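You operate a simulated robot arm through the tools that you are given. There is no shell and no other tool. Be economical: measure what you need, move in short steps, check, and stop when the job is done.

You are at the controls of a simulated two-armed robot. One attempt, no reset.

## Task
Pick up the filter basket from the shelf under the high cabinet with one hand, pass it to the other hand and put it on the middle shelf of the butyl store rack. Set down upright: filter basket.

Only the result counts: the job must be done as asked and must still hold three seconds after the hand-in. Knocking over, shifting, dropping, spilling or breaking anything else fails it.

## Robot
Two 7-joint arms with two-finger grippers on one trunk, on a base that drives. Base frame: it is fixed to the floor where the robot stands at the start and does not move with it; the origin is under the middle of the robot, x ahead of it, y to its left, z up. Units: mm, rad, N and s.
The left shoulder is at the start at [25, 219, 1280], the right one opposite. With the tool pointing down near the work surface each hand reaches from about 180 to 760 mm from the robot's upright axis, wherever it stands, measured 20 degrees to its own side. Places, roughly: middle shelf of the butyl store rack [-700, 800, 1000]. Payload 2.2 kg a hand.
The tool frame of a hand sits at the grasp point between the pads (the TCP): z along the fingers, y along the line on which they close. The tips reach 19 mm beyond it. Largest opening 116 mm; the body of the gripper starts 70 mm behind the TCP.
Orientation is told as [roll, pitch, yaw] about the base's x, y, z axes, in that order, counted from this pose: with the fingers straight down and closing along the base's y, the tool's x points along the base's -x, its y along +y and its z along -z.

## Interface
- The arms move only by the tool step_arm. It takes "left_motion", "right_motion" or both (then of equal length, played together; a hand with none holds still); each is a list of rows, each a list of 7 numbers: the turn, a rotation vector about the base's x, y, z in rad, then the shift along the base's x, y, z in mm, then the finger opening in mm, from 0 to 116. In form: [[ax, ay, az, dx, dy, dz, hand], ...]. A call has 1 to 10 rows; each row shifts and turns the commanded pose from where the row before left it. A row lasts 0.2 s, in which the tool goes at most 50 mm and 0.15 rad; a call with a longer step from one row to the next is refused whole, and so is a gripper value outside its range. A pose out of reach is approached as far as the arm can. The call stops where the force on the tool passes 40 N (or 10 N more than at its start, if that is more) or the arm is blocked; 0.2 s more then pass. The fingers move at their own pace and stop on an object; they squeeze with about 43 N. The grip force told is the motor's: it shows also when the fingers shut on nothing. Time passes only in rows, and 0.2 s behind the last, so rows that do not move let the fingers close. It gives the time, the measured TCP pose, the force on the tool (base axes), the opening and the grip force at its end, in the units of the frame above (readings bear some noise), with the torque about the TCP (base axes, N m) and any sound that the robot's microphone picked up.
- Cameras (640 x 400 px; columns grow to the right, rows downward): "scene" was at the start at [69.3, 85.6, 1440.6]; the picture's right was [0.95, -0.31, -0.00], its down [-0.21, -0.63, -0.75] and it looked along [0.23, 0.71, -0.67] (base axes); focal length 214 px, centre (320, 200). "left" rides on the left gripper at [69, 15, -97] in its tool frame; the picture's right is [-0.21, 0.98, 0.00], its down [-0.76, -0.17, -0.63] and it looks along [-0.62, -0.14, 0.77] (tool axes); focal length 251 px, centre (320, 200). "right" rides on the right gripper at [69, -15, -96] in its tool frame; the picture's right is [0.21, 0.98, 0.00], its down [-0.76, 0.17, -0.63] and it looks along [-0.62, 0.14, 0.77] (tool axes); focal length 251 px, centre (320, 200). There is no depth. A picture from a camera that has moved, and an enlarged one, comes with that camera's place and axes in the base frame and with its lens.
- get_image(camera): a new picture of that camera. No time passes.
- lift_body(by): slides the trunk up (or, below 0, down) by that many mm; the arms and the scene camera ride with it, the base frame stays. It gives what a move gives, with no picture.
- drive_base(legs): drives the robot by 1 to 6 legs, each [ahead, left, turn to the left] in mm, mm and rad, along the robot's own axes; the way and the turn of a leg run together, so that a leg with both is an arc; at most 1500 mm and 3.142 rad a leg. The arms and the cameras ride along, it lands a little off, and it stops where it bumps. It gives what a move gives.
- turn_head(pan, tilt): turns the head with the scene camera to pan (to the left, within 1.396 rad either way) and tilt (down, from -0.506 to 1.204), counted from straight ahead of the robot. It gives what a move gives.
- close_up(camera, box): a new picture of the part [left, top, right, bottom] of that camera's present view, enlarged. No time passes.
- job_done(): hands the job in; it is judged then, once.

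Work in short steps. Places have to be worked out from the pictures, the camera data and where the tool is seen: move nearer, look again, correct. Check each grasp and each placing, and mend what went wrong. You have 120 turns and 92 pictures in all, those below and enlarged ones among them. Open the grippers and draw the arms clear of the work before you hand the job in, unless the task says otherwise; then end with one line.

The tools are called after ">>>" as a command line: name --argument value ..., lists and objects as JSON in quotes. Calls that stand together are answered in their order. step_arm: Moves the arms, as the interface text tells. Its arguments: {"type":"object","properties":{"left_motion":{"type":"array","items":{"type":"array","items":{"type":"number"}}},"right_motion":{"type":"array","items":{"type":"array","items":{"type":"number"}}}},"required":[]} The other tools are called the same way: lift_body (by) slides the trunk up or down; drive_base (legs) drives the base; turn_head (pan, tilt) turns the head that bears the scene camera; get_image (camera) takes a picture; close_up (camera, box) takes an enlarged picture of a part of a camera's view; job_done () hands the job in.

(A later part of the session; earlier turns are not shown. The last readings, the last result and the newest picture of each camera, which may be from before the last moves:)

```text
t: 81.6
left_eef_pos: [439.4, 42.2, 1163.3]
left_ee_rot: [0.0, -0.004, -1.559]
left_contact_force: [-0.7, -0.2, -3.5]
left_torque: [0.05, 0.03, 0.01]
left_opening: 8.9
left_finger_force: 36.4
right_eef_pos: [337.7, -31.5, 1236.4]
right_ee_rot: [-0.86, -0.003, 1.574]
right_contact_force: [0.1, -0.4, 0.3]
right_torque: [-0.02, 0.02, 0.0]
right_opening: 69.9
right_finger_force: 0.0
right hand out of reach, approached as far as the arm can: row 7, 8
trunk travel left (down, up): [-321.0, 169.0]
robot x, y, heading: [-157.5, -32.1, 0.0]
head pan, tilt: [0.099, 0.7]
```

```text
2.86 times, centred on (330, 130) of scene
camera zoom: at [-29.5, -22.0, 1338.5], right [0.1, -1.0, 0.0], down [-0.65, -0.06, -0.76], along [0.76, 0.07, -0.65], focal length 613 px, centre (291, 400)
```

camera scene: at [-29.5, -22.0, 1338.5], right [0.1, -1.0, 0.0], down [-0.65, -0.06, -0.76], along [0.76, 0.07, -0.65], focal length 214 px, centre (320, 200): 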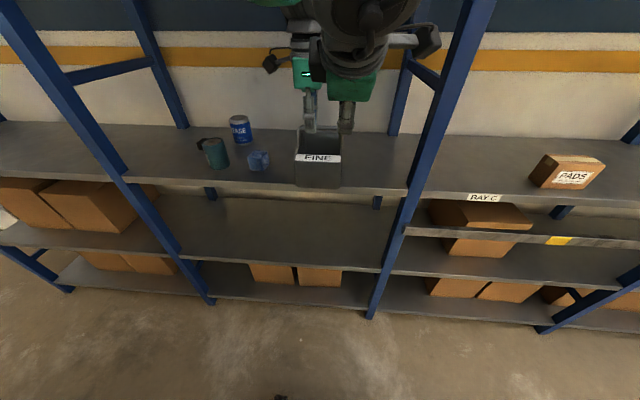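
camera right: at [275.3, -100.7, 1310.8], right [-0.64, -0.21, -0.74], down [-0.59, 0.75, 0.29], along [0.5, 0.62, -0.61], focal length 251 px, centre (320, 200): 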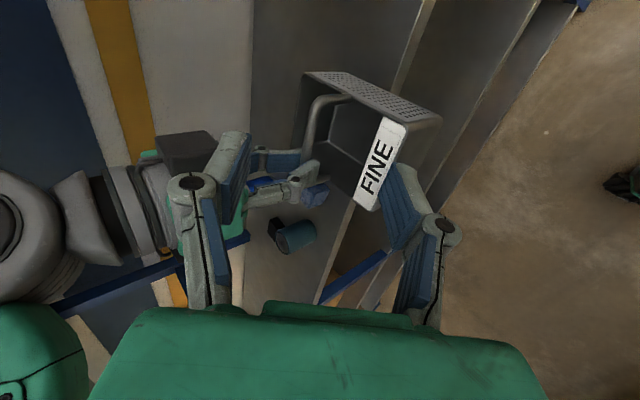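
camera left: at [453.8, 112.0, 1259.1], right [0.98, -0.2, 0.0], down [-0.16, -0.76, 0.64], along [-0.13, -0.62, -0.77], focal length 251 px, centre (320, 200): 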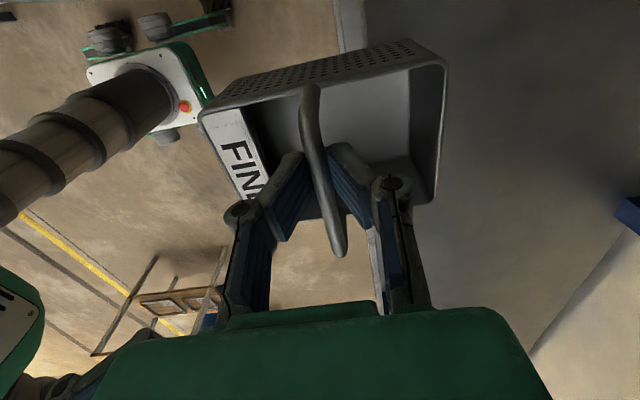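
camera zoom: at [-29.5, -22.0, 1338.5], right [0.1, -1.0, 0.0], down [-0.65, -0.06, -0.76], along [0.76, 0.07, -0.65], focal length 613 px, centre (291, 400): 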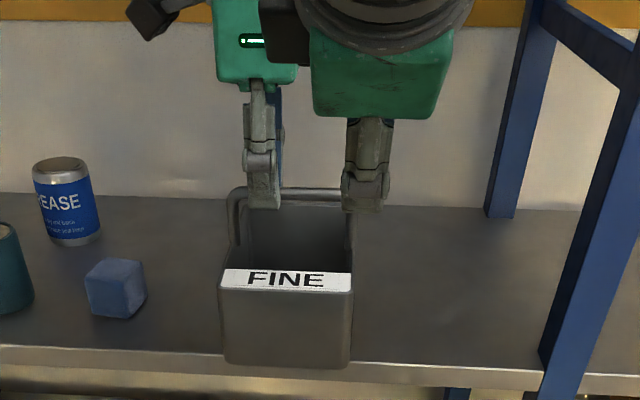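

The bar is at z≈1152 (near the left fingertips), so I aim the right TCP 9 mm short of it. To ease the right arm's reach I shift the left hand 50 mm to the right, moving the right hand along.

>>> step_arm --left_motion '[[0, 0, 0, 0, -5, 0, 0], [0, 0, 0, 0, -8, 0, 0], [0, 0, 0, 0, -8, 0, 0], [0, 0, 0, 0, -8, 0, 0], [0, 0, 0, 0, -8, 0, 0], [0, 0, 0, 0, -8, 0, 0], [0, 0, 0, 0, -5, 0, 0]]' --right_motion '[[0, 0, 0, 0, -5, 0, 60], [0, 0, 0, 0, -6, 0, 60], [0, 0, 0, 3, -6, -2, 60], [0, 0, 0, 3, -4, -2, 60], [0, 0, 0, 3, -3, -2, 60], [0, 0, 0, 4, -1, -3, 60], [0, 0, 0, 4, 0, -4, 60]]'

>>> close_up --camera "scene" --box '[270, 60, 430, 200]'

```text
t: 83.2
left_eef_pos: [439.0, -8.3, 1163.1]
left_ee_rot: [0.001, -0.003, -1.56]
left_contact_force: [0.0, 0.1, -2.8]
left_torque: [0.08, 0.03, 0.0]
left_opening: 9.1
left_finger_force: 36.4
right_eef_pos: [352.5, -56.0, 1222.6]
right_ee_rot: [-0.859, -0.002, 1.577]
right_contact_force: [0.5, 0.7, -0.4]
right_torque: [0.03, 0.0, 0.02]
right_opening: 59.9
right_finger_force: 0.0
trunk travel left (down, up): [-321.0, 169.0]
robot x, y, heading: [-157.3, -28.4, -0.004]
head pan, tilt: [0.099, 0.7]
```

```text
2.86 times, centred on (350, 130) of scene
camera zoom: at [-29.4, -22.7, 1338.5], right [0.1, -1.0, 0.0], down [-0.65, -0.06, -0.76], along [0.76, 0.07, -0.65], focal length 613 px, centre (234, 400)
```

zoom: 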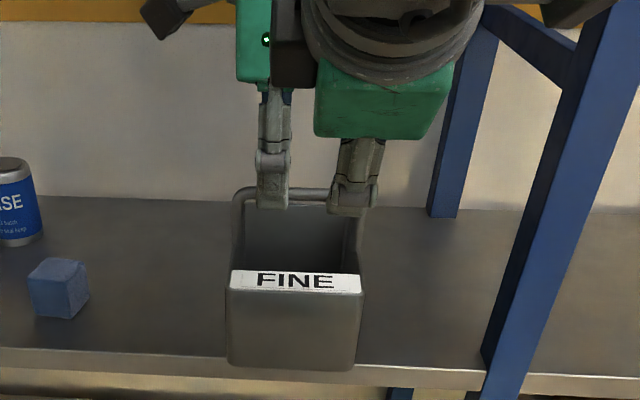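

On line. I advance along the finger direction in two stages.

>>> step_arm --right_motion '[[0, 0, 0, 8, 0, -6.5, 60], [0, 0, 0, 10, 0, -8, 60], [0, 0, 0, 10, 0, -8, 60], [0, 0, 0, 10, 0, -8, 60], [0, 0, 0, 10, 0, -8, 60], [0, 0, 0, 7, 0, -6, 60]]'

>>> get_image --camera "right"

>>> close_up --camera "scene" --box '[270, 60, 430, 200]'

```text
t: 84.6
left_eef_pos: [439.3, -8.6, 1163.4]
left_ee_rot: [0.0, -0.004, -1.558]
left_contact_force: [0.0, -0.3, -3.5]
left_torque: [0.04, 0.01, -0.03]
left_opening: 8.9
left_finger_force: 36.3
right_eef_pos: [407.5, -57.4, 1179.4]
right_ee_rot: [-0.861, -0.003, 1.574]
right_contact_force: [0.5, -0.2, 0.2]
right_torque: [-0.01, 0.02, 0.03]
right_opening: 59.9
right_finger_force: 0.1
trunk travel left (down, up): [-321.0, 169.0]
robot x, y, heading: [-157.0, -30.6, -0.004]
head pan, tilt: [0.099, 0.7]
```

```text
42 pictures are left
camera right: at [345.9, -126.3, 1253.8], right [-0.64, -0.21, -0.74], down [-0.59, 0.75, 0.29], along [0.5, 0.62, -0.61], focal length 251 px, centre (320, 200)
```

right: 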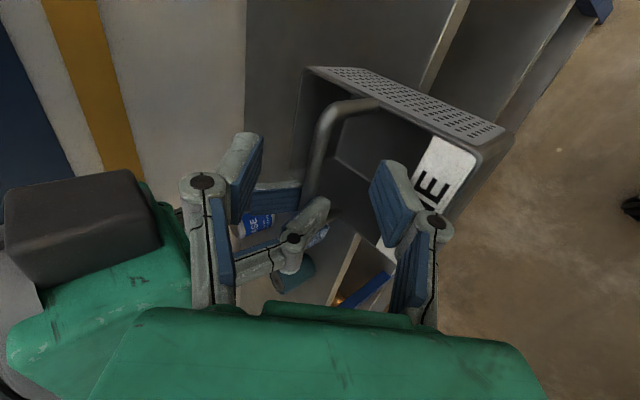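

```text
2.86 times, centred on (350, 130) of scene
camera zoom: at [-29.5, -22.4, 1338.5], right [0.1, -1.0, 0.0], down [-0.65, -0.06, -0.76], along [0.76, 0.07, -0.65], focal length 613 px, centre (234, 400)
```

zoom: 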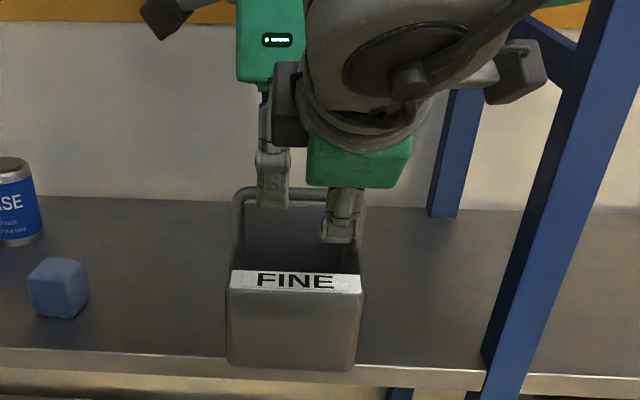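

The bar is centred between the right fingers (2 mm off). I advance the last ~30 mm carefully in small rows.

>>> step_arm --right_motion '[[0, 0, 0, 5, 0, -4.5, 60], [0, 0, 0, 5, 0, -4.5, 60], [0, 0, 0, 5, 0, -4, 60]]'

>>> get_image --camera "left"

>>> close_up --camera "scene" --box '[280, 40, 440, 160]'

```text
t: 85.4
left_eef_pos: [438.8, -7.9, 1164.6]
left_ee_rot: [0.002, -0.002, -1.559]
left_contact_force: [-0.4, 0.2, -2.7]
left_torque: [0.12, 0.03, 0.0]
left_opening: 8.8
left_finger_force: 36.9
right_eef_pos: [422.1, -55.6, 1165.6]
right_ee_rot: [-0.862, -0.003, 1.574]
right_contact_force: [0.0, 0.1, -0.2]
right_torque: [-0.01, 0.01, 0.0]
right_opening: 59.7
right_finger_force: 0.0
trunk travel left (down, up): [-321.0, 169.0]
robot x, y, heading: [-159.2, -33.9, -0.0]
head pan, tilt: [0.099, 0.7]
```

```text
40 pictures are left
camera left: at [453.4, 61.4, 1260.7], right [0.98, -0.2, 0.0], down [-0.16, -0.76, 0.64], along [-0.13, -0.62, -0.77], focal length 251 px, centre (320, 200)
```

left: 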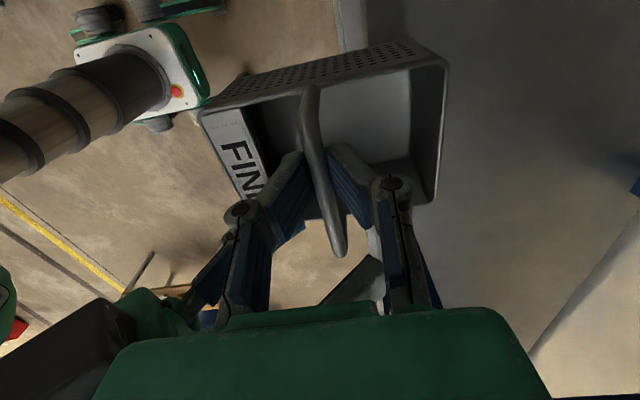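

```text
3.33 times, centred on (360, 100) of scene
camera zoom: at [-29.4, -22.4, 1338.5], right [0.1, -1.0, 0.0], down [-0.65, -0.06, -0.76], along [0.76, 0.07, -0.65], focal length 715 px, centre (187, 533)
```

zoom: 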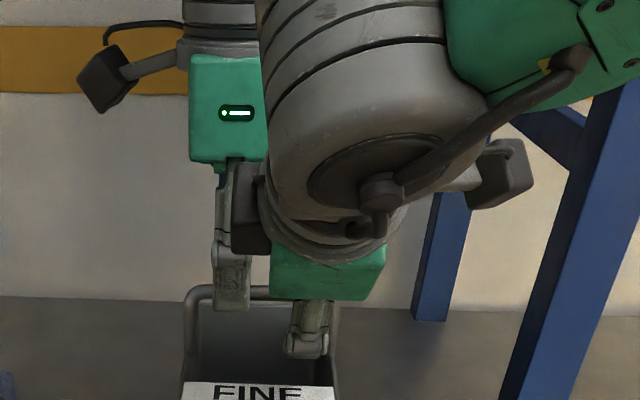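

No contact yet; about 11 mm more to have the bar in the tip pads.

>>> step_arm --right_motion '[[0, 0, 0, 4, 0, -3.5, 60], [0, 0, 0, 4.5, 0, -4, 60], [0, 0, 0, 0, 0, 0, 60]]'

>>> close_up --camera "right" --box '[200, 80, 460, 280]'

```text
t: 86.2
left_eef_pos: [438.6, -9.0, 1163.9]
left_ee_rot: [-0.001, -0.004, -1.558]
left_contact_force: [0.6, -0.4, -2.8]
left_torque: [0.08, -0.03, -0.01]
left_opening: 8.6
left_finger_force: 36.7
right_eef_pos: [430.5, -57.9, 1158.3]
right_ee_rot: [-0.862, -0.002, 1.573]
right_contact_force: [-0.2, -0.7, -0.3]
right_torque: [-0.03, 0.0, -0.04]
right_opening: 59.9
right_finger_force: 0.0
trunk travel left (down, up): [-321.0, 169.0]
robot x, y, heading: [-157.0, -33.8, -0.001]
head pan, tilt: [0.099, 0.7]
```

```text
2.00 times, centred on (330, 180) of right
camera zoom: at [369.0, -126.8, 1233.2], right [-0.64, -0.21, -0.74], down [-0.59, 0.75, 0.29], along [0.5, 0.62, -0.61], focal length 503 px, centre (300, 240)
```

zoom: 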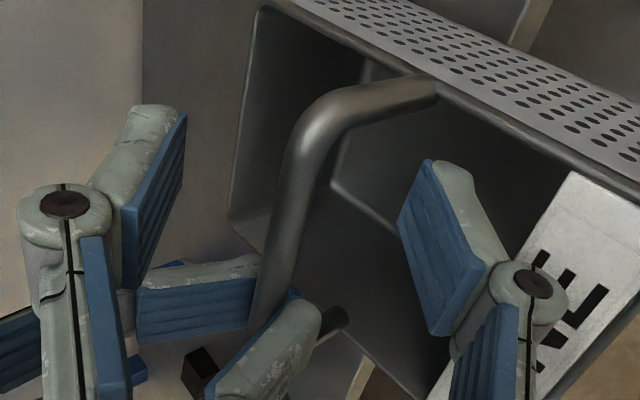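

The bar lies centrally between the right pads; closing the right hand.

>>> step_arm --right_motion '[[0, 0, 0, 0, 0, 0, 30], [0, 0, 0, 0, 0, 0, 0], [0, 0, 0, 0, 0, 0, 0], [0, 0, 0, 0, 0, 0, 0]]'

>>> close_up --camera "right" --box '[200, 80, 460, 280]'

```text
t: 87.2
left_eef_pos: [438.4, -8.7, 1163.5]
left_ee_rot: [-0.001, -0.004, -1.556]
left_contact_force: [-2.3, -0.6, -2.8]
left_torque: [0.06, 0.03, -0.06]
left_opening: 9.0
left_finger_force: 36.1
right_eef_pos: [430.9, -55.9, 1159.4]
right_ee_rot: [-0.862, -0.003, 1.574]
right_contact_force: [1.3, -0.1, 0.3]
right_torque: [0.06, -0.02, -0.03]
right_opening: 8.2
right_finger_force: 35.9
trunk travel left (down, up): [-321.0, 169.0]
robot x, y, heading: [-160.4, -32.2, 0.002]
head pan, tilt: [0.099, 0.7]
```

```text
2.00 times, centred on (330, 180) of right
camera zoom: at [369.3, -126.7, 1233.3], right [-0.64, -0.21, -0.74], down [-0.59, 0.75, 0.29], along [0.5, 0.62, -0.61], focal length 503 px, centre (300, 240)
```

zoom: 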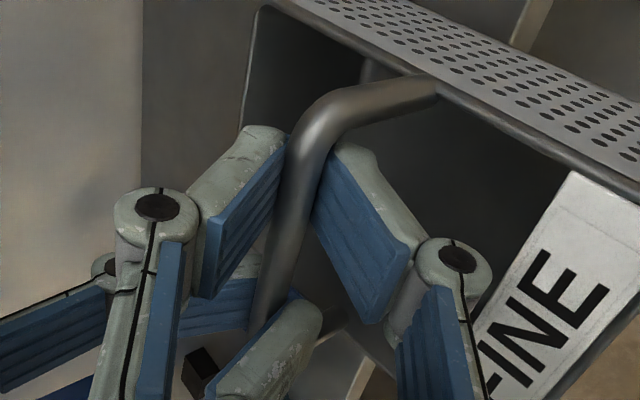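

Right grip confirmed (8 mm, 36 N). I open the left slightly and withdraw it up, then to the left.

>>> step_arm --left_motion '[[0, 0, 0, 0, 0, 0, 20], [0, 0, 0, 0, 0, 0, 34], [0, 0, 0, 0, 0, 0, 34]]'

>>> get_image --camera "left"

```text
t: 88.0
left_eef_pos: [439.1, -7.3, 1163.6]
left_ee_rot: [-0.002, -0.004, -1.561]
left_contact_force: [0.2, 0.0, 0.0]
left_torque: [0.01, -0.01, -0.01]
left_opening: 34.2
left_finger_force: 0.1
right_eef_pos: [431.0, -57.1, 1158.6]
right_ee_rot: [-0.859, -0.003, 1.574]
right_contact_force: [0.8, -0.2, 0.2]
right_torque: [-0.09, 0.02, 0.01]
right_opening: 7.9
right_finger_force: 36.2
trunk travel left (down, up): [-321.0, 169.0]
robot x, y, heading: [-157.5, -30.0, 0.0]
head pan, tilt: [0.099, 0.7]
```

```text
36 pictures are left
camera left: at [453.3, 61.5, 1260.8], right [0.98, -0.2, 0.0], down [-0.16, -0.76, 0.64], along [-0.13, -0.62, -0.77], focal length 251 px, centre (320, 200)
```

left: 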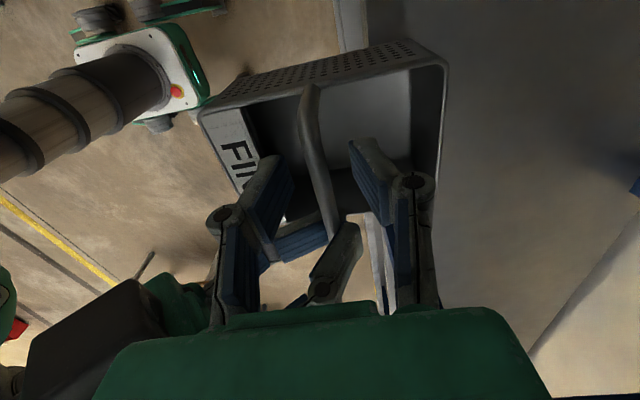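

Left is free of load. I raise it 50 mm straight up and then move it left, watching the basket.

>>> step_arm --left_motion '[[0, 0, 0, 0, 0, 6, 34], [0, 0, 0, 0, 0, 8, 34], [0, 0, 0, 0, 0, 10, 34], [0, 0, 0, 0, 0, 12, 34], [0, 0, 0, 0, 0, 14, 34]]'

>>> get_image --camera "scene"

>>> get_image --camera "right"

```text
t: 89.2
left_eef_pos: [439.8, -8.2, 1214.1]
left_ee_rot: [0.002, -0.005, -1.56]
left_contact_force: [1.1, -0.5, 0.1]
left_torque: [-0.01, -0.03, 0.01]
left_opening: 34.2
left_finger_force: 0.0
right_eef_pos: [430.7, -55.7, 1157.4]
right_ee_rot: [-0.862, -0.003, 1.574]
right_contact_force: [-0.2, -0.1, 0.8]
right_torque: [-0.09, 0.02, 0.02]
right_opening: 8.2
right_finger_force: 35.8
trunk travel left (down, up): [-321.0, 169.0]
robot x, y, heading: [-157.9, -29.9, -0.006]
head pan, tilt: [0.099, 0.7]
```

```text
35 pictures are left
camera scene: at [-29.7, -22.5, 1338.6], right [0.1, -1.0, 0.0], down [-0.64, -0.06, -0.76], along [0.76, 0.07, -0.65], focal length 214 px, centre (320, 200)
```

scene: 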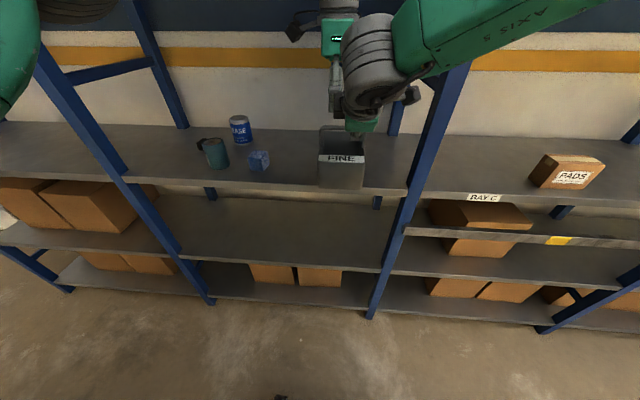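

```text
34 pictures are left
camera right: at [369.2, -126.9, 1233.3], right [-0.64, -0.21, -0.74], down [-0.59, 0.75, 0.29], along [0.5, 0.62, -0.61], focal length 251 px, centre (320, 200)
```

right: 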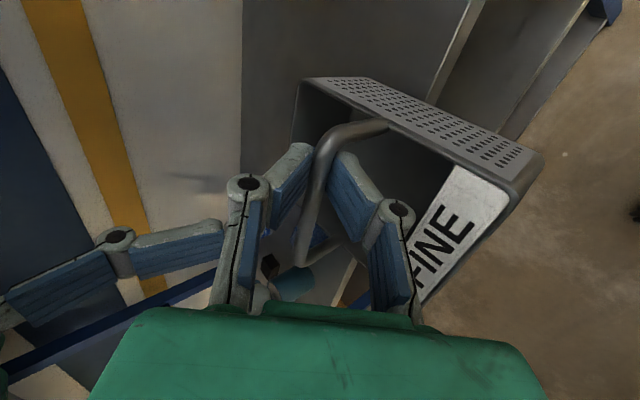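

Handover done: the right hand alone holds the basket. I move the left hand away to the left and then back toward the body.

>>> step_arm --left_motion '[[0, 0, 0, 0, 8, 8, 34], [0, 0, 0, 0, 16, 4, 34], [0, 0, 0, 0, 22, 0, 34], [0, 0, 0, 0, 25, 0, 34], [0, 0, 0, 0, 25, 0, 34], [0, 0, 0, -10, 25, 0, 34], [0, 0, 0, -20, 25, 0, 34], [0, 0, 0, -25, 20, 0, 34], [0, 0, 0, -25, 15, 0, 34], [0, 0, 0, -25, 10, 0, 34]]'

>>> step_arm --left_motion '[[0, 0, 0.1, -25, 5, 0, 34], [0, 0, 0.1, -25, 0, 0, 34], [0, 0, 0.1, -25, 0, 0, 34], [0, 0, 0.1, -25, 0, 0, 34], [0, 0, 0.1, -25, 0, 0, 34], [0, 0, 0.1, -25, 0, 0, 34], [0, 0, 0.1, -20, 0, 0, 34], [0, 0, 0.1, -10, 0, 0, 34]]'

>>> get_image --camera "scene"

```text
t: 91.4
left_eef_pos: [332.0, 185.6, 1224.1]
left_ee_rot: [0.002, -0.007, -1.558]
left_contact_force: [-0.6, 0.1, -0.3]
left_torque: [0.0, -0.05, 0.01]
left_opening: 34.0
left_finger_force: 0.2
right_eef_pos: [429.8, -55.5, 1159.1]
right_ee_rot: [-0.862, 0.0, 1.573]
right_contact_force: [-0.4, -0.5, -0.4]
right_torque: [-0.05, 0.04, -0.04]
right_opening: 8.0
right_finger_force: 35.6
trunk travel left (down, up): [-321.0, 169.0]
robot x, y, heading: [-163.5, -30.6, -0.004]
head pan, tilt: [0.099, 0.7]
```

```text
t: 93.2
left_eef_pos: [153.3, 189.0, 1225.6]
left_ee_rot: [-0.001, -0.005, -0.755]
left_contact_force: [0.6, -0.5, -0.6]
left_torque: [0.03, 0.02, 0.02]
left_opening: 34.2
left_finger_force: 0.0
right_eef_pos: [430.6, -55.5, 1159.2]
right_ee_rot: [-0.862, -0.002, 1.575]
right_contact_force: [-0.2, -0.7, 1.5]
right_torque: [-0.11, 0.03, 0.01]
right_opening: 7.9
right_finger_force: 35.7
trunk travel left (down, up): [-321.0, 169.0]
robot x, y, heading: [-157.7, -31.4, -0.0]
head pan, tilt: [0.099, 0.7]
```

```text
33 pictures are left
camera scene: at [-31.6, -20.0, 1338.7], right [0.1, -1.0, 0.0], down [-0.64, -0.06, -0.76], along [0.76, 0.07, -0.65], focal length 214 px, centre (320, 200)
```

scene: 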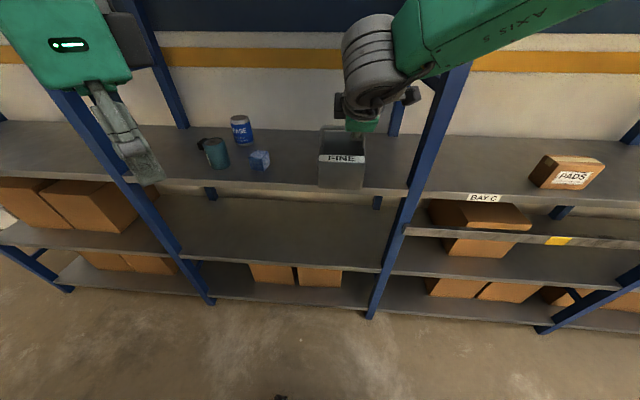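

I tuck the right hand back and check the basket follows.

>>> step_arm --right_motion '[[0, 0, 0, -8, -4, 0, 0], [0, 0, 0, -12, -8, 0, 0], [0, 0, 0, -14, -8, 2, 0], [0, 0, 0, -14, -8, 2, 0], [0, 0, 0, -14, -8, 2, 0], [0, 0, 0, -14, -8, 2, 0], [0, 0, 0, -14, -8, 2, 0], [0, 0, 0, -14, -8, 2, 0], [0, 0, 0, -14, -8, 2, 0], [0, 0, 0, -10, -4, 0, 0]]'

>>> get_image --camera "scene"

```text
t: 95.4
left_eef_pos: [154.1, 189.0, 1225.6]
left_ee_rot: [0.001, -0.004, -0.759]
left_contact_force: [0.0, 0.0, 0.2]
left_torque: [0.0, -0.03, -0.02]
left_opening: 33.9
left_finger_force: 0.0
right_eef_pos: [302.8, -127.4, 1171.7]
right_ee_rot: [-0.862, -0.003, 1.576]
right_contact_force: [0.5, 0.4, -3.3]
right_torque: [-0.11, 0.0, -0.01]
right_opening: 7.9
right_finger_force: 35.7
trunk travel left (down, up): [-321.0, 169.0]
robot x, y, heading: [-157.9, -29.5, -0.002]
head pan, tilt: [0.099, 0.7]
```

```text
32 pictures are left
camera scene: at [-32.8, -20.6, 1338.8], right [0.1, -1.0, 0.0], down [-0.64, -0.06, -0.76], along [0.76, 0.07, -0.65], focal length 214 px, centre (320, 200)
```

scene: 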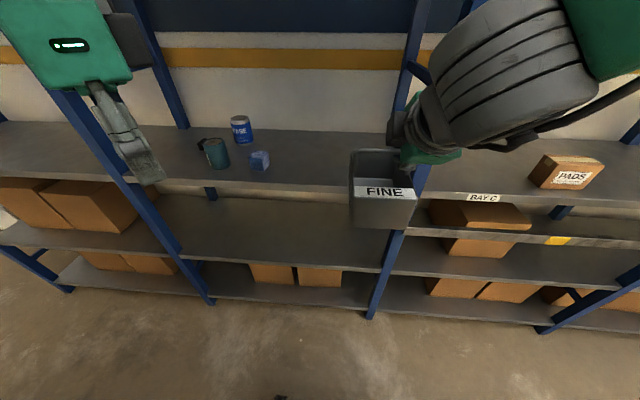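

The basket follows and hangs upright. I turn right by 90°, move ahead 200 mm into the open, then turn right another 90° to face the rack side.

>>> drive_base --legs '[[0, 0, -0.8], [0, 0, -0.77], [200, 0, 0]]'

>>> drive_base --legs '[[0, 0, -0.8], [0, 0, -0.77]]'

>>> turn_head --pan -0.6 --tilt 0.5

>>> get_image --camera "scene"

```text
t: 101.1
left_eef_pos: [63.6, -544.3, 1225.5]
left_ee_rot: [0.0, -0.004, -2.322]
left_contact_force: [0.2, 0.5, -0.6]
left_torque: [0.03, -0.01, -0.01]
left_opening: 34.1
left_finger_force: 0.1
right_eef_pos: [-253.2, -693.1, 1172.8]
right_ee_rot: [-0.862, -0.002, 0.011]
right_contact_force: [-0.1, -0.5, -3.3]
right_torque: [0.02, 0.08, 0.02]
right_opening: 7.4
right_finger_force: 35.7
trunk travel left (down, up): [-321.0, 169.0]
robot x, y, heading: [-157.8, -235.1, -1.566]
head pan, tilt: [0.099, 0.7]
```

```text
t: 105.6
left_eef_pos: [-467.3, -456.2, 1226.0]
left_ee_rot: [0.0, -0.005, 2.392]
left_contact_force: [-0.9, -0.5, 0.8]
left_torque: [0.03, 0.0, 0.01]
left_opening: 33.8
left_finger_force: 0.1
right_eef_pos: [-619.8, -141.3, 1172.7]
right_ee_rot: [-0.862, -0.002, -1.557]
right_contact_force: [-0.5, 0.5, -2.6]
right_torque: [0.08, -0.02, -0.01]
right_opening: 7.7
right_finger_force: 35.4
trunk travel left (down, up): [-321.0, 169.0]
robot x, y, heading: [-156.6, -233.2, -3.131]
head pan, tilt: [0.099, 0.7]
```

```text
t: 106.7
left_eef_pos: [-465.5, -456.7, 1225.9]
left_ee_rot: [0.003, -0.005, 2.393]
left_contact_force: [0.9, -0.2, 0.7]
left_torque: [0.04, 0.01, -0.01]
left_opening: 33.8
left_finger_force: 0.0
right_eef_pos: [-617.9, -139.7, 1173.9]
right_ee_rot: [-0.863, -0.002, -1.557]
right_contact_force: [-0.9, 0.2, -2.6]
right_torque: [0.1, 0.01, -0.04]
right_opening: 7.6
right_finger_force: 35.5
trunk travel left (down, up): [-321.0, 169.0]
robot x, y, heading: [-161.5, -229.9, -3.132]
head pan, tilt: [-0.6, 0.499]
```

```text
31 pictures are left
camera scene: at [-276.6, -181.4, 1356.6], right [0.56, 0.83, 0.0], down [0.4, -0.27, -0.88], along [-0.73, 0.49, -0.48], focal length 214 px, centre (320, 200)
```

scene: 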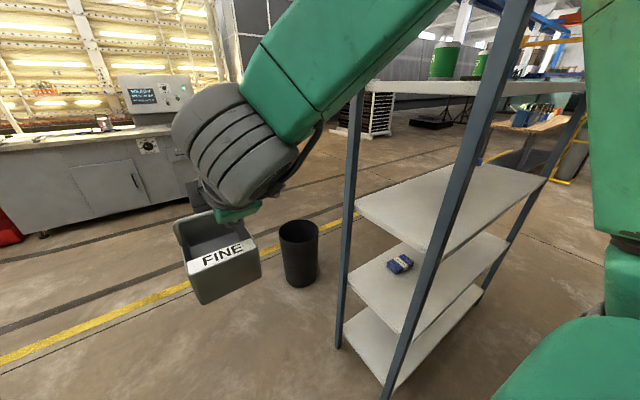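

The rack's near end is at y≈280, front edge x≈-430. I first back away (toward +x) by 270 mm, then look.

>>> drive_base --legs '[[-270, 0, 0]]'

>>> step_arm --right_motion '[[0, 0, 0, 8, 0, 2, 0], [0, 0, 0, 12, 0, 3, 0], [0, 0, 0, 12, 0, 3, 0], [0, 0, 0, 12, 0, 3, 0], [0, 0, 0, 10, 0, 2, 0]]'

>>> turn_head --pan -0.8 --tilt 0.3

>>> get_image --camera "scene"

```text
t: 108.6
left_eef_pos: [-192.8, -453.2, 1225.9]
left_ee_rot: [0.002, -0.005, 2.398]
left_contact_force: [-0.3, -0.6, 0.0]
left_torque: [-0.01, -0.02, 0.0]
left_opening: 33.8
left_finger_force: 0.1
right_eef_pos: [-345.5, -139.6, 1172.3]
right_ee_rot: [-0.865, 0.001, -1.554]
right_contact_force: [-0.5, -1.1, -3.4]
right_torque: [0.02, -0.05, -0.01]
right_opening: 7.4
right_finger_force: 35.1
trunk travel left (down, up): [-321.0, 169.0]
robot x, y, heading: [113.6, -227.0, -3.127]
head pan, tilt: [-0.6, 0.499]
```

```text
t: 109.8
left_eef_pos: [-188.1, -455.4, 1227.0]
left_ee_rot: [0.005, -0.007, 2.398]
left_contact_force: [0.6, 0.4, 0.7]
left_torque: [0.0, -0.02, 0.0]
left_opening: 33.8
left_finger_force: 0.1
right_eef_pos: [-288.1, -139.5, 1188.6]
right_ee_rot: [-0.87, 0.0, -1.553]
right_contact_force: [0.7, 0.2, -4.1]
right_torque: [0.06, -0.05, 0.0]
right_opening: 7.3
right_finger_force: 35.5
trunk travel left (down, up): [-321.0, 169.0]
robot x, y, heading: [113.8, -230.5, -3.13]
head pan, tilt: [-0.6, 0.499]
```

```text
t: 110.5
left_eef_pos: [-189.0, -454.9, 1226.5]
left_ee_rot: [0.004, -0.008, 2.398]
left_contact_force: [0.2, 0.4, -0.7]
left_torque: [0.02, 0.0, -0.01]
left_opening: 34.0
left_finger_force: 0.1
right_eef_pos: [-287.7, -141.1, 1187.4]
right_ee_rot: [-0.866, -0.001, -1.555]
right_contact_force: [0.0, -0.4, -2.6]
right_torque: [0.09, -0.06, 0.02]
right_opening: 7.2
right_finger_force: 35.5
trunk travel left (down, up): [-321.0, 169.0]
robot x, y, heading: [115.1, -225.5, -3.13]
head pan, tilt: [-0.799, 0.3]
```

```text
30 pictures are left
camera scene: at [6.6, -163.7, 1375.0], right [0.71, 0.71, 0.0], down [0.21, -0.21, -0.95], along [-0.67, 0.68, -0.3], focal length 214 px, centre (320, 200)
```

scene: 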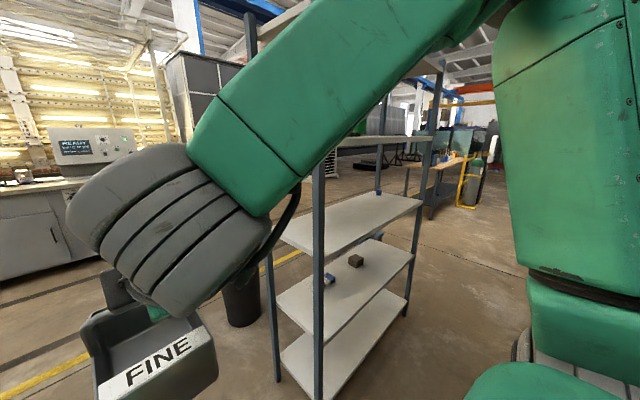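

The middle shelf (empty, z≈1000) spans y≈272–1043 with its front at x≈-430; the tucked basket reaches x≈-363. I strafe right (toward +y) in two parts.

>>> drive_base --legs '[[0, -370, 0]]'

>>> turn_head --pan -0.5 --tilt 0.5

>>> get_image --camera "scene"

```text
t: 112.9
left_eef_pos: [-193.1, -88.3, 1226.2]
left_ee_rot: [-0.003, -0.012, 2.396]
left_contact_force: [1.1, -0.4, 0.2]
left_torque: [0.0, -0.01, 0.0]
left_opening: 34.1
left_finger_force: 0.0
right_eef_pos: [-292.2, 225.3, 1188.0]
right_ee_rot: [-0.868, 0.006, -1.555]
right_contact_force: [-0.5, 0.2, -3.0]
right_torque: [0.1, -0.02, 0.0]
right_opening: 7.1
right_finger_force: 35.1
trunk travel left (down, up): [-321.0, 169.0]
robot x, y, heading: [110.5, 142.4, -3.13]
head pan, tilt: [-0.799, 0.3]
```

```text
t: 113.7
left_eef_pos: [-190.3, -91.3, 1225.3]
left_ee_rot: [-0.003, -0.011, 2.396]
left_contact_force: [-0.4, 0.1, 0.2]
left_torque: [0.05, 0.01, 0.02]
left_opening: 34.4
left_finger_force: 0.1
right_eef_pos: [-290.2, 222.8, 1188.9]
right_ee_rot: [-0.868, 0.005, -1.552]
right_contact_force: [0.4, -0.5, -3.2]
right_torque: [0.13, -0.02, -0.05]
right_opening: 6.9
right_finger_force: 35.0
trunk travel left (down, up): [-321.0, 169.0]
robot x, y, heading: [109.6, 140.3, -3.133]
head pan, tilt: [-0.499, 0.499]
```

```text
29 pictures are left
camera scene: at [-11.1, 161.4, 1357.2], right [0.47, 0.88, 0.02], down [0.42, -0.21, -0.88], along [-0.77, 0.42, -0.47], focal length 214 px, centre (320, 200)
```

scene: 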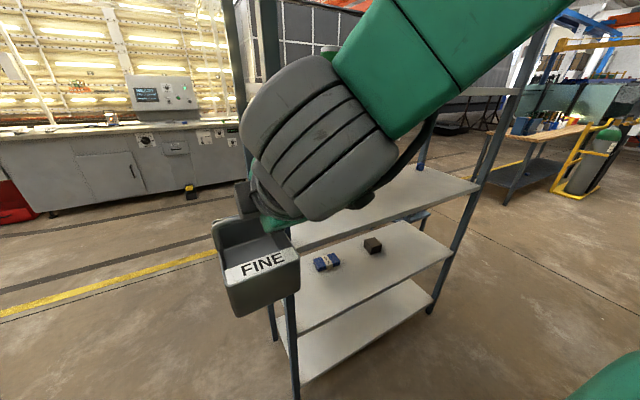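

Clear so far. I strafe the second part.

>>> drive_base --legs '[[0, -390, 0]]'

>>> turn_head --pan -0.2 --tilt 0.4

>>> get_image --camera "scene"

>>> get_image --camera "right"

```text
t: 116.1
left_eef_pos: [-195.6, 291.5, 1226.8]
left_ee_rot: [-0.003, -0.014, 2.409]
left_contact_force: [0.2, -0.5, 0.0]
left_torque: [0.04, 0.01, -0.02]
left_opening: 34.3
left_finger_force: 0.2
right_eef_pos: [-297.5, 604.6, 1188.9]
right_ee_rot: [-0.867, 0.008, -1.541]
right_contact_force: [-0.6, -0.4, -2.6]
right_torque: [0.1, -0.01, -0.01]
right_opening: 6.8
right_finger_force: 34.7
trunk travel left (down, up): [-321.0, 169.0]
robot x, y, heading: [101.8, 527.4, -3.119]
head pan, tilt: [-0.499, 0.499]
```

```text
t: 116.9
left_eef_pos: [-192.7, 295.6, 1229.0]
left_ee_rot: [0.001, -0.012, 2.407]
left_contact_force: [0.3, -0.4, 0.9]
left_torque: [0.04, 0.0, -0.02]
left_opening: 34.1
left_finger_force: 0.0
right_eef_pos: [-295.6, 609.1, 1187.4]
right_ee_rot: [-0.872, 0.003, -1.538]
right_contact_force: [0.1, -0.9, -2.9]
right_torque: [0.11, -0.04, 0.0]
right_opening: 7.0
right_finger_force: 34.9
trunk travel left (down, up): [-321.0, 169.0]
robot x, y, heading: [105.1, 522.1, -3.12]
head pan, tilt: [-0.201, 0.4]
```

```text
28 pictures are left
camera scene: at [-27.8, 539.6, 1365.7], right [0.18, 0.98, 0.0], down [0.39, -0.07, -0.92], along [-0.91, 0.17, -0.39], focal length 214 px, centre (320, 200)
```

scene: 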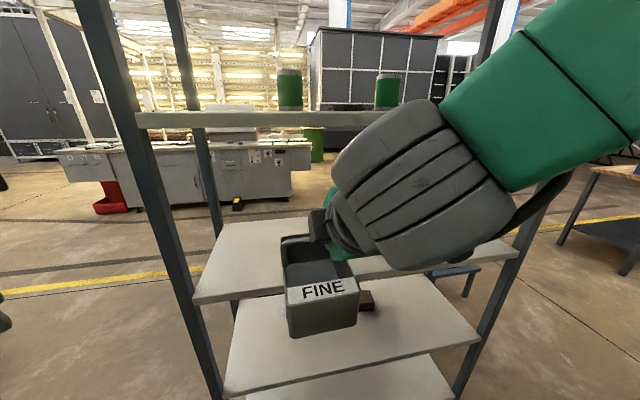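

```text
27 pictures are left
camera right: at [-232.2, 678.8, 1262.7], right [0.62, 0.24, -0.75], down [0.61, -0.74, 0.28], along [-0.48, -0.63, -0.6], focal length 251 px, centre (320, 200)
```

right: 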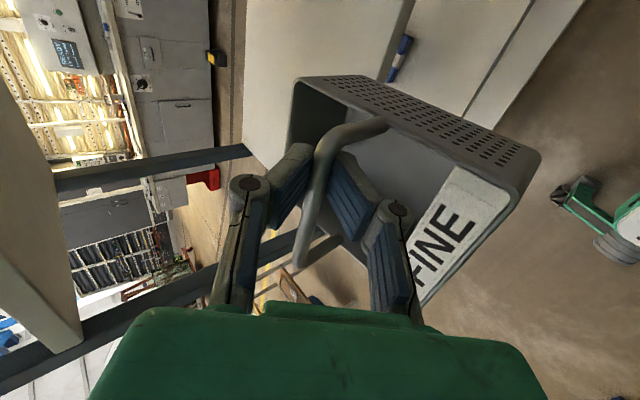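

Shelf front edge is at x≈-405, top z≈1002, upper shelf underside ≈1338. I lower the hand to TCP z≈1160 (basket bottom ≈1020), then check before entering.

>>> step_arm --right_motion '[[0, 0, 0, -4, 0, -6, 0], [0, 0, 0, -6, 0, -8, 0], [0, 0, 0, -6, 0, -8, 0], [0, 0, 0, -4, 0, -5, 0]]'

>>> get_image --camera "scene"

>>> get_image --camera "left"

```text
t: 117.9
left_eef_pos: [-192.7, 287.9, 1226.1]
left_ee_rot: [-0.001, -0.016, 2.41]
left_contact_force: [-0.4, 0.7, 1.1]
left_torque: [0.05, 0.01, -0.04]
left_opening: 33.9
left_finger_force: 0.1
right_eef_pos: [-317.4, 602.8, 1162.0]
right_ee_rot: [-0.867, 0.007, -1.54]
right_contact_force: [-1.0, -0.3, -3.2]
right_torque: [0.09, -0.04, 0.01]
right_opening: 7.2
right_finger_force: 34.6
trunk travel left (down, up): [-321.0, 169.0]
robot x, y, heading: [105.5, 522.8, -3.123]
head pan, tilt: [-0.201, 0.4]
```

```text
26 pictures are left
camera scene: at [-28.2, 527.2, 1365.8], right [0.18, 0.98, 0.01], down [0.39, -0.06, -0.92], along [-0.91, 0.17, -0.39], focal length 214 px, centre (320, 200)
```

scene: 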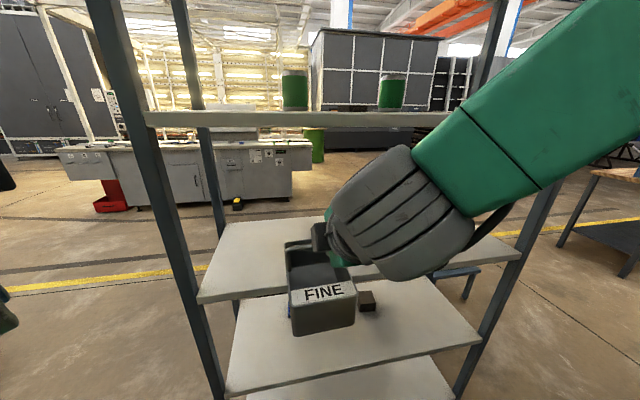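

```text
25 pictures are left
camera left: at [-150.6, 230.9, 1323.0], right [-0.81, -0.58, 0.0], down [-0.44, 0.62, 0.64], along [-0.38, 0.52, -0.77], focal length 251 px, centre (320, 200)
```

left: 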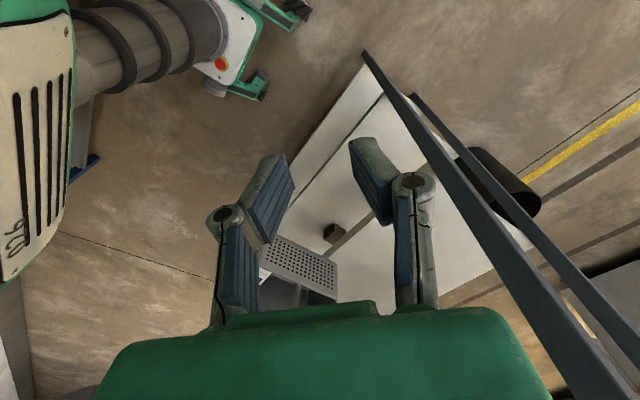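

Advance into the shelf by 100 mm, then look.

>>> step_arm --right_motion '[[0, 0, 0, -8, 0, 0, 0], [0, 0, 0, -14, 0, 0, 0], [0, 0, 0, -16, 0, 0, 0], [0, 0, 0, -16, 0, 0, 0], [0, 0, 0, -16, 0, 0, 0], [0, 0, 0, -16, 0, 0, 0], [0, 0, 0, -14, 0, 0, 0]]'

>>> get_image --camera "right"

>>> get_image --camera "scene"

```text
t: 119.5
left_eef_pos: [-193.1, 303.6, 1228.0]
left_ee_rot: [0.004, -0.01, 2.408]
left_contact_force: [-0.3, 0.1, 0.0]
left_torque: [-0.02, 0.0, 0.0]
left_opening: 34.0
left_finger_force: 0.1
right_eef_pos: [-417.3, 615.9, 1160.9]
right_ee_rot: [-0.868, -0.004, -1.542]
right_contact_force: [-0.5, -0.1, -3.2]
right_torque: [0.08, -0.04, 0.01]
right_opening: 6.7
right_finger_force: 35.4
trunk travel left (down, up): [-321.0, 169.0]
robot x, y, heading: [105.4, 527.0, -3.122]
head pan, tilt: [-0.201, 0.4]
```

```text
24 pictures are left
camera right: at [-353.6, 686.7, 1234.7], right [0.62, 0.23, -0.75], down [0.61, -0.74, 0.28], along [-0.48, -0.63, -0.6], focal length 251 px, centre (320, 200)
```

right: 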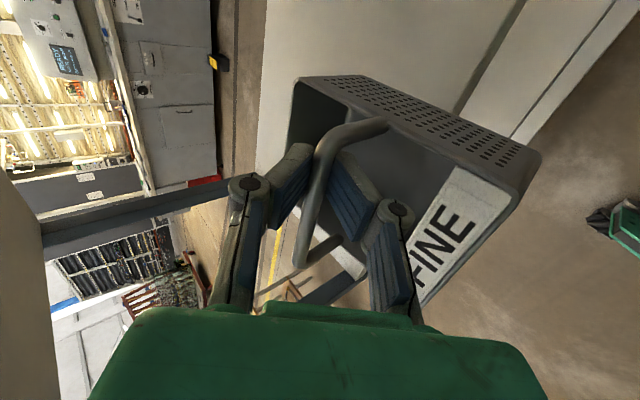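

```text
23 pictures are left
camera scene: at [-29.5, 547.3, 1365.5], right [0.18, 0.98, 0.0], down [0.39, -0.07, -0.92], along [-0.9, 0.16, -0.39], focal length 214 px, centre (320, 200)
```

scene: 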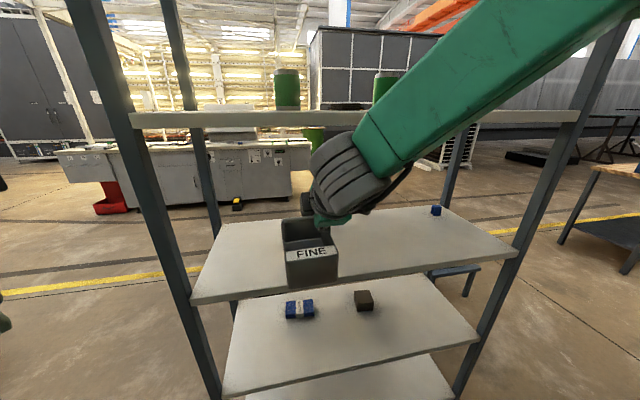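

Clear: only a small blue item far off to the right on that shelf. I advance 88 mm more.

>>> step_arm --right_motion '[[0, 0, 0, -8, 0, 0, 0], [0, 0, 0, -14, 0, 0, 0], [0, 0, 0, -16, 0, 0, 0], [0, 0, 0, -16, 0, 0, 0], [0, 0, 0, -16, 0, 0, 0], [0, 0, 0, -12, 0, 0, 0], [0, 0, 0, -6, 0, 0, 0]]'

>>> get_image --camera "scene"

>>> get_image --camera "left"

```text
t: 121.1
left_eef_pos: [-194.8, 318.6, 1230.9]
left_ee_rot: [0.014, -0.002, 2.407]
left_contact_force: [-0.2, 0.6, 1.0]
left_torque: [-0.09, 0.03, 0.0]
left_opening: 33.9
left_finger_force: 0.1
right_eef_pos: [-504.5, 631.6, 1159.1]
right_ee_rot: [-0.871, -0.014, -1.543]
right_contact_force: [-0.1, 0.9, -2.7]
right_torque: [0.06, -0.05, 0.05]
right_opening: 6.8
right_finger_force: 34.5
trunk travel left (down, up): [-321.0, 169.0]
robot x, y, heading: [104.4, 528.8, -3.123]
head pan, tilt: [-0.201, 0.4]
```

```text
22 pictures are left
camera scene: at [-30.0, 559.4, 1365.3], right [0.18, 0.98, -0.01], down [0.39, -0.08, -0.92], along [-0.9, 0.16, -0.39], focal length 214 px, centre (320, 200)
```

scene: 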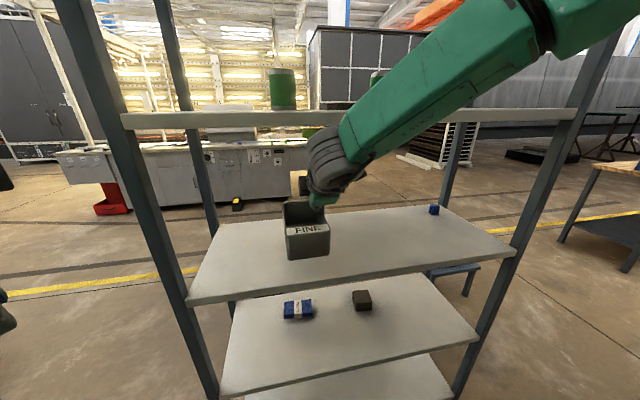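

```text
21 pictures are left
camera left: at [-151.4, 262.4, 1328.4], right [-0.81, -0.58, 0.01], down [-0.44, 0.64, 0.63], along [-0.38, 0.51, -0.78], focal length 251 px, centre (320, 200)
```

left: 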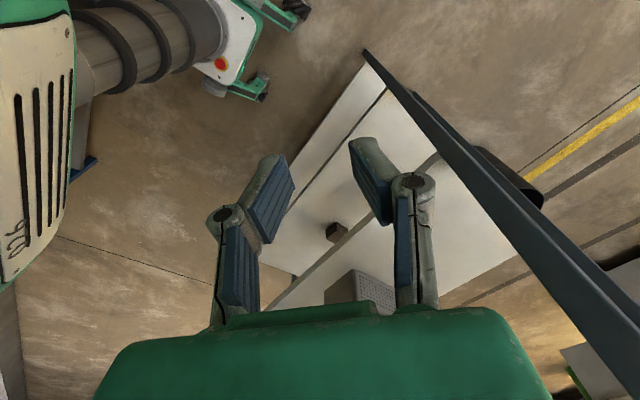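

Basket is over the shelf, its bottom roughly 20–35 mm above. I lower with the trunk in small steps, watching the force.

>>> lift_body --by -10

>>> lift_body --by -5

>>> close_up --camera "scene" --box '[240, 120, 400, 280]'

```text
t: 121.7
left_eef_pos: [-193.4, 304.0, 1217.6]
left_ee_rot: [0.004, -0.006, 2.409]
left_contact_force: [0.3, -0.4, 0.9]
left_torque: [0.03, -0.02, -0.03]
left_opening: 34.1
left_finger_force: 0.1
right_eef_pos: [-503.1, 616.4, 1150.6]
right_ee_rot: [-0.866, -0.002, -1.54]
right_contact_force: [-0.4, 0.0, -2.6]
right_torque: [0.09, 0.01, -0.01]
right_opening: 6.7
right_finger_force: 35.0
trunk travel left (down, up): [-311.0, 179.0]
robot x, y, heading: [109.0, 528.8, -3.124]
head pan, tilt: [-0.201, 0.4]
```

```text
t: 122.2
left_eef_pos: [-193.7, 298.4, 1213.3]
left_ee_rot: [0.004, -0.011, 2.408]
left_contact_force: [-0.4, -0.1, -0.5]
left_torque: [0.03, 0.01, -0.02]
left_opening: 33.9
left_finger_force: 0.1
right_eef_pos: [-504.8, 611.3, 1146.1]
right_ee_rot: [-0.869, -0.002, -1.539]
right_contact_force: [-1.2, -0.4, -3.5]
right_torque: [0.07, -0.05, -0.02]
right_opening: 6.7
right_finger_force: 35.4
trunk travel left (down, up): [-306.0, 184.0]
robot x, y, heading: [105.0, 529.4, -3.12]
head pan, tilt: [-0.201, 0.4]
```

```text
2.50 times, centred on (320, 200) of scene
camera zoom: at [-29.6, 540.7, 1350.5], right [0.18, 0.98, 0.0], down [0.39, -0.07, -0.92], along [-0.9, 0.17, -0.39], focal length 536 px, centre (320, 200)
```

zoom: 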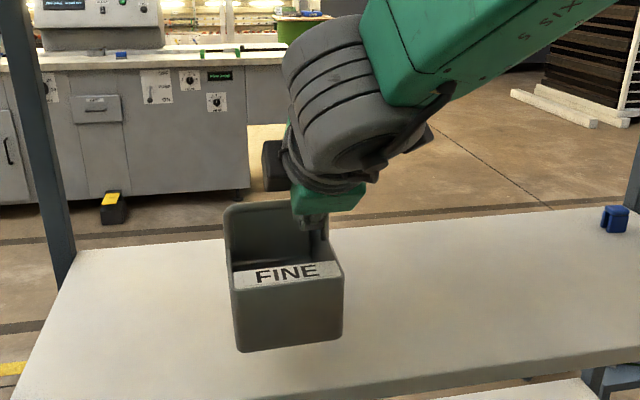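

Still carrying its weight freely; continue lowering.

>>> lift_body --by -5

>>> lift_body --by -4

>>> lift_body --by -3

>>> close_up --camera "scene" --box '[240, 120, 400, 280]'

```text
t: 122.8
left_eef_pos: [-193.3, 316.1, 1209.6]
left_ee_rot: [0.012, -0.002, 2.406]
left_contact_force: [0.7, 0.8, -0.1]
left_torque: [0.0, -0.05, -0.01]
left_opening: 33.6
left_finger_force: 0.0
right_eef_pos: [-504.2, 630.0, 1140.4]
right_ee_rot: [-0.867, -0.012, -1.544]
right_contact_force: [-0.2, -0.4, -3.0]
right_torque: [0.06, -0.04, 0.04]
right_opening: 6.4
right_finger_force: 34.6
trunk travel left (down, up): [-301.0, 189.0]
robot x, y, heading: [104.5, 531.6, -3.117]
head pan, tilt: [-0.201, 0.4]
```

```text
t: 123.3
left_eef_pos: [-193.5, 294.0, 1202.5]
left_ee_rot: [-0.001, -0.012, 2.408]
left_contact_force: [-0.8, -0.4, -0.6]
left_torque: [0.01, -0.01, 0.01]
left_opening: 34.1
left_finger_force: 0.1
right_eef_pos: [-503.7, 606.5, 1138.0]
right_ee_rot: [-0.868, 0.004, -1.54]
right_contact_force: [-0.1, -2.6, -3.4]
right_torque: [0.14, -0.01, -0.04]
right_opening: 6.4
right_finger_force: 35.2
trunk travel left (down, up): [-297.0, 193.0]
robot x, y, heading: [105.4, 527.9, -3.122]
head pan, tilt: [-0.201, 0.4]
```

```text
t: 123.8
left_eef_pos: [-192.6, 313.4, 1202.7]
left_ee_rot: [0.012, -0.003, 2.408]
left_contact_force: [0.1, 0.7, 1.2]
left_torque: [-0.04, 0.02, -0.04]
left_opening: 34.1
left_finger_force: 0.0
right_eef_pos: [-504.7, 625.8, 1133.2]
right_ee_rot: [-0.87, -0.01, -1.543]
right_contact_force: [0.2, 1.4, -3.7]
right_torque: [0.11, -0.08, 0.05]
right_opening: 6.4
right_finger_force: 33.9
trunk travel left (down, up): [-294.0, 196.0]
robot x, y, heading: [105.5, 530.7, -3.12]
head pan, tilt: [-0.201, 0.4]
```

```text
2.50 times, centred on (320, 200) of scene
camera zoom: at [-29.8, 553.2, 1338.4], right [0.18, 0.98, 0.0], down [0.39, -0.07, -0.92], along [-0.9, 0.16, -0.39], focal length 536 px, centre (320, 200)
```

zoom: 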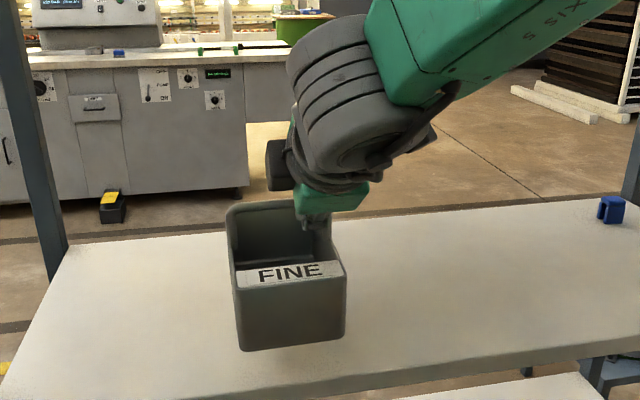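

Not touching yet, slight sway. I let it settle, then lower more.

>>> turn_head --pan -0.21 --tilt 0.4

>>> turn_head --pan -0.2 --tilt 0.4

>>> turn_head --pan -0.21 --tilt 0.4

>>> turn_head --pan -0.2 --tilt 0.4

>>> close_up --camera "left" --box '[240, 220, 480, 320]'

```text
t: 124.4
left_eef_pos: [-192.5, 308.4, 1202.4]
left_ee_rot: [0.01, -0.005, 2.408]
left_contact_force: [-0.7, 0.8, 0.7]
left_torque: [-0.01, -0.02, 0.0]
left_opening: 34.1
left_finger_force: 0.1
right_eef_pos: [-503.6, 620.6, 1132.6]
right_ee_rot: [-0.869, -0.008, -1.54]
right_contact_force: [-0.5, -0.1, -3.0]
right_torque: [0.06, -0.02, 0.01]
right_opening: 6.4
right_finger_force: 34.6
trunk travel left (down, up): [-294.0, 196.0]
robot x, y, heading: [104.8, 524.2, -3.122]
head pan, tilt: [-0.209, 0.4]
```

```text
t: 125.0
left_eef_pos: [-193.4, 299.0, 1201.1]
left_ee_rot: [0.004, -0.011, 2.409]
left_contact_force: [-0.2, -0.3, -0.3]
left_torque: [0.07, 0.0, -0.02]
left_opening: 34.0
left_finger_force: 0.2
right_eef_pos: [-504.2, 608.9, 1134.4]
right_ee_rot: [-0.871, 0.0, -1.542]
right_contact_force: [0.0, -0.9, -2.9]
right_torque: [0.13, -0.02, -0.03]
right_opening: 6.2
right_finger_force: 35.0
trunk travel left (down, up): [-294.0, 196.0]
robot x, y, heading: [104.4, 527.3, -3.121]
head pan, tilt: [-0.201, 0.4]
```

```text
t: 125.7
left_eef_pos: [-193.2, 308.0, 1202.8]
left_ee_rot: [0.008, -0.006, 2.41]
left_contact_force: [1.0, 0.4, 0.3]
left_torque: [0.0, 0.02, 0.0]
left_opening: 33.7
left_finger_force: 0.1
right_eef_pos: [-504.6, 621.0, 1132.6]
right_ee_rot: [-0.869, -0.006, -1.542]
right_contact_force: [-0.2, 0.0, -4.2]
right_torque: [0.07, -0.02, -0.02]
right_opening: 6.3
right_finger_force: 34.7
trunk travel left (down, up): [-294.0, 196.0]
robot x, y, heading: [103.4, 529.5, -3.118]
head pan, tilt: [-0.209, 0.4]
```

```text
t: 126.3
left_eef_pos: [-193.1, 309.0, 1202.3]
left_ee_rot: [0.009, -0.004, 2.408]
left_contact_force: [-0.8, 0.2, 0.4]
left_torque: [-0.03, 0.02, 0.01]
left_opening: 33.9
left_finger_force: 0.0
right_eef_pos: [-504.0, 621.9, 1133.1]
right_ee_rot: [-0.867, -0.008, -1.544]
right_contact_force: [-0.2, 0.8, -3.5]
right_torque: [0.04, -0.02, 0.0]
right_opening: 6.6
right_finger_force: 34.3
trunk travel left (down, up): [-294.0, 196.0]
robot x, y, heading: [105.0, 525.2, -3.124]
head pan, tilt: [-0.201, 0.4]
```

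```text
2.67 times, centred on (360, 270) of left
camera zoom: at [-151.1, 250.8, 1299.5], right [-0.81, -0.58, 0.01], down [-0.44, 0.63, 0.64], along [-0.38, 0.51, -0.77], focal length 670 px, centre (213, 13)
```

zoom: 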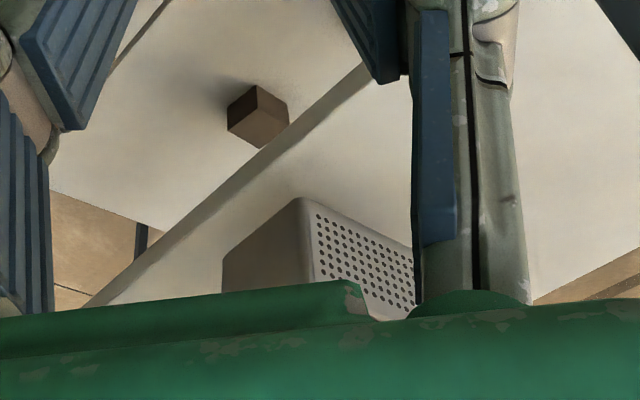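

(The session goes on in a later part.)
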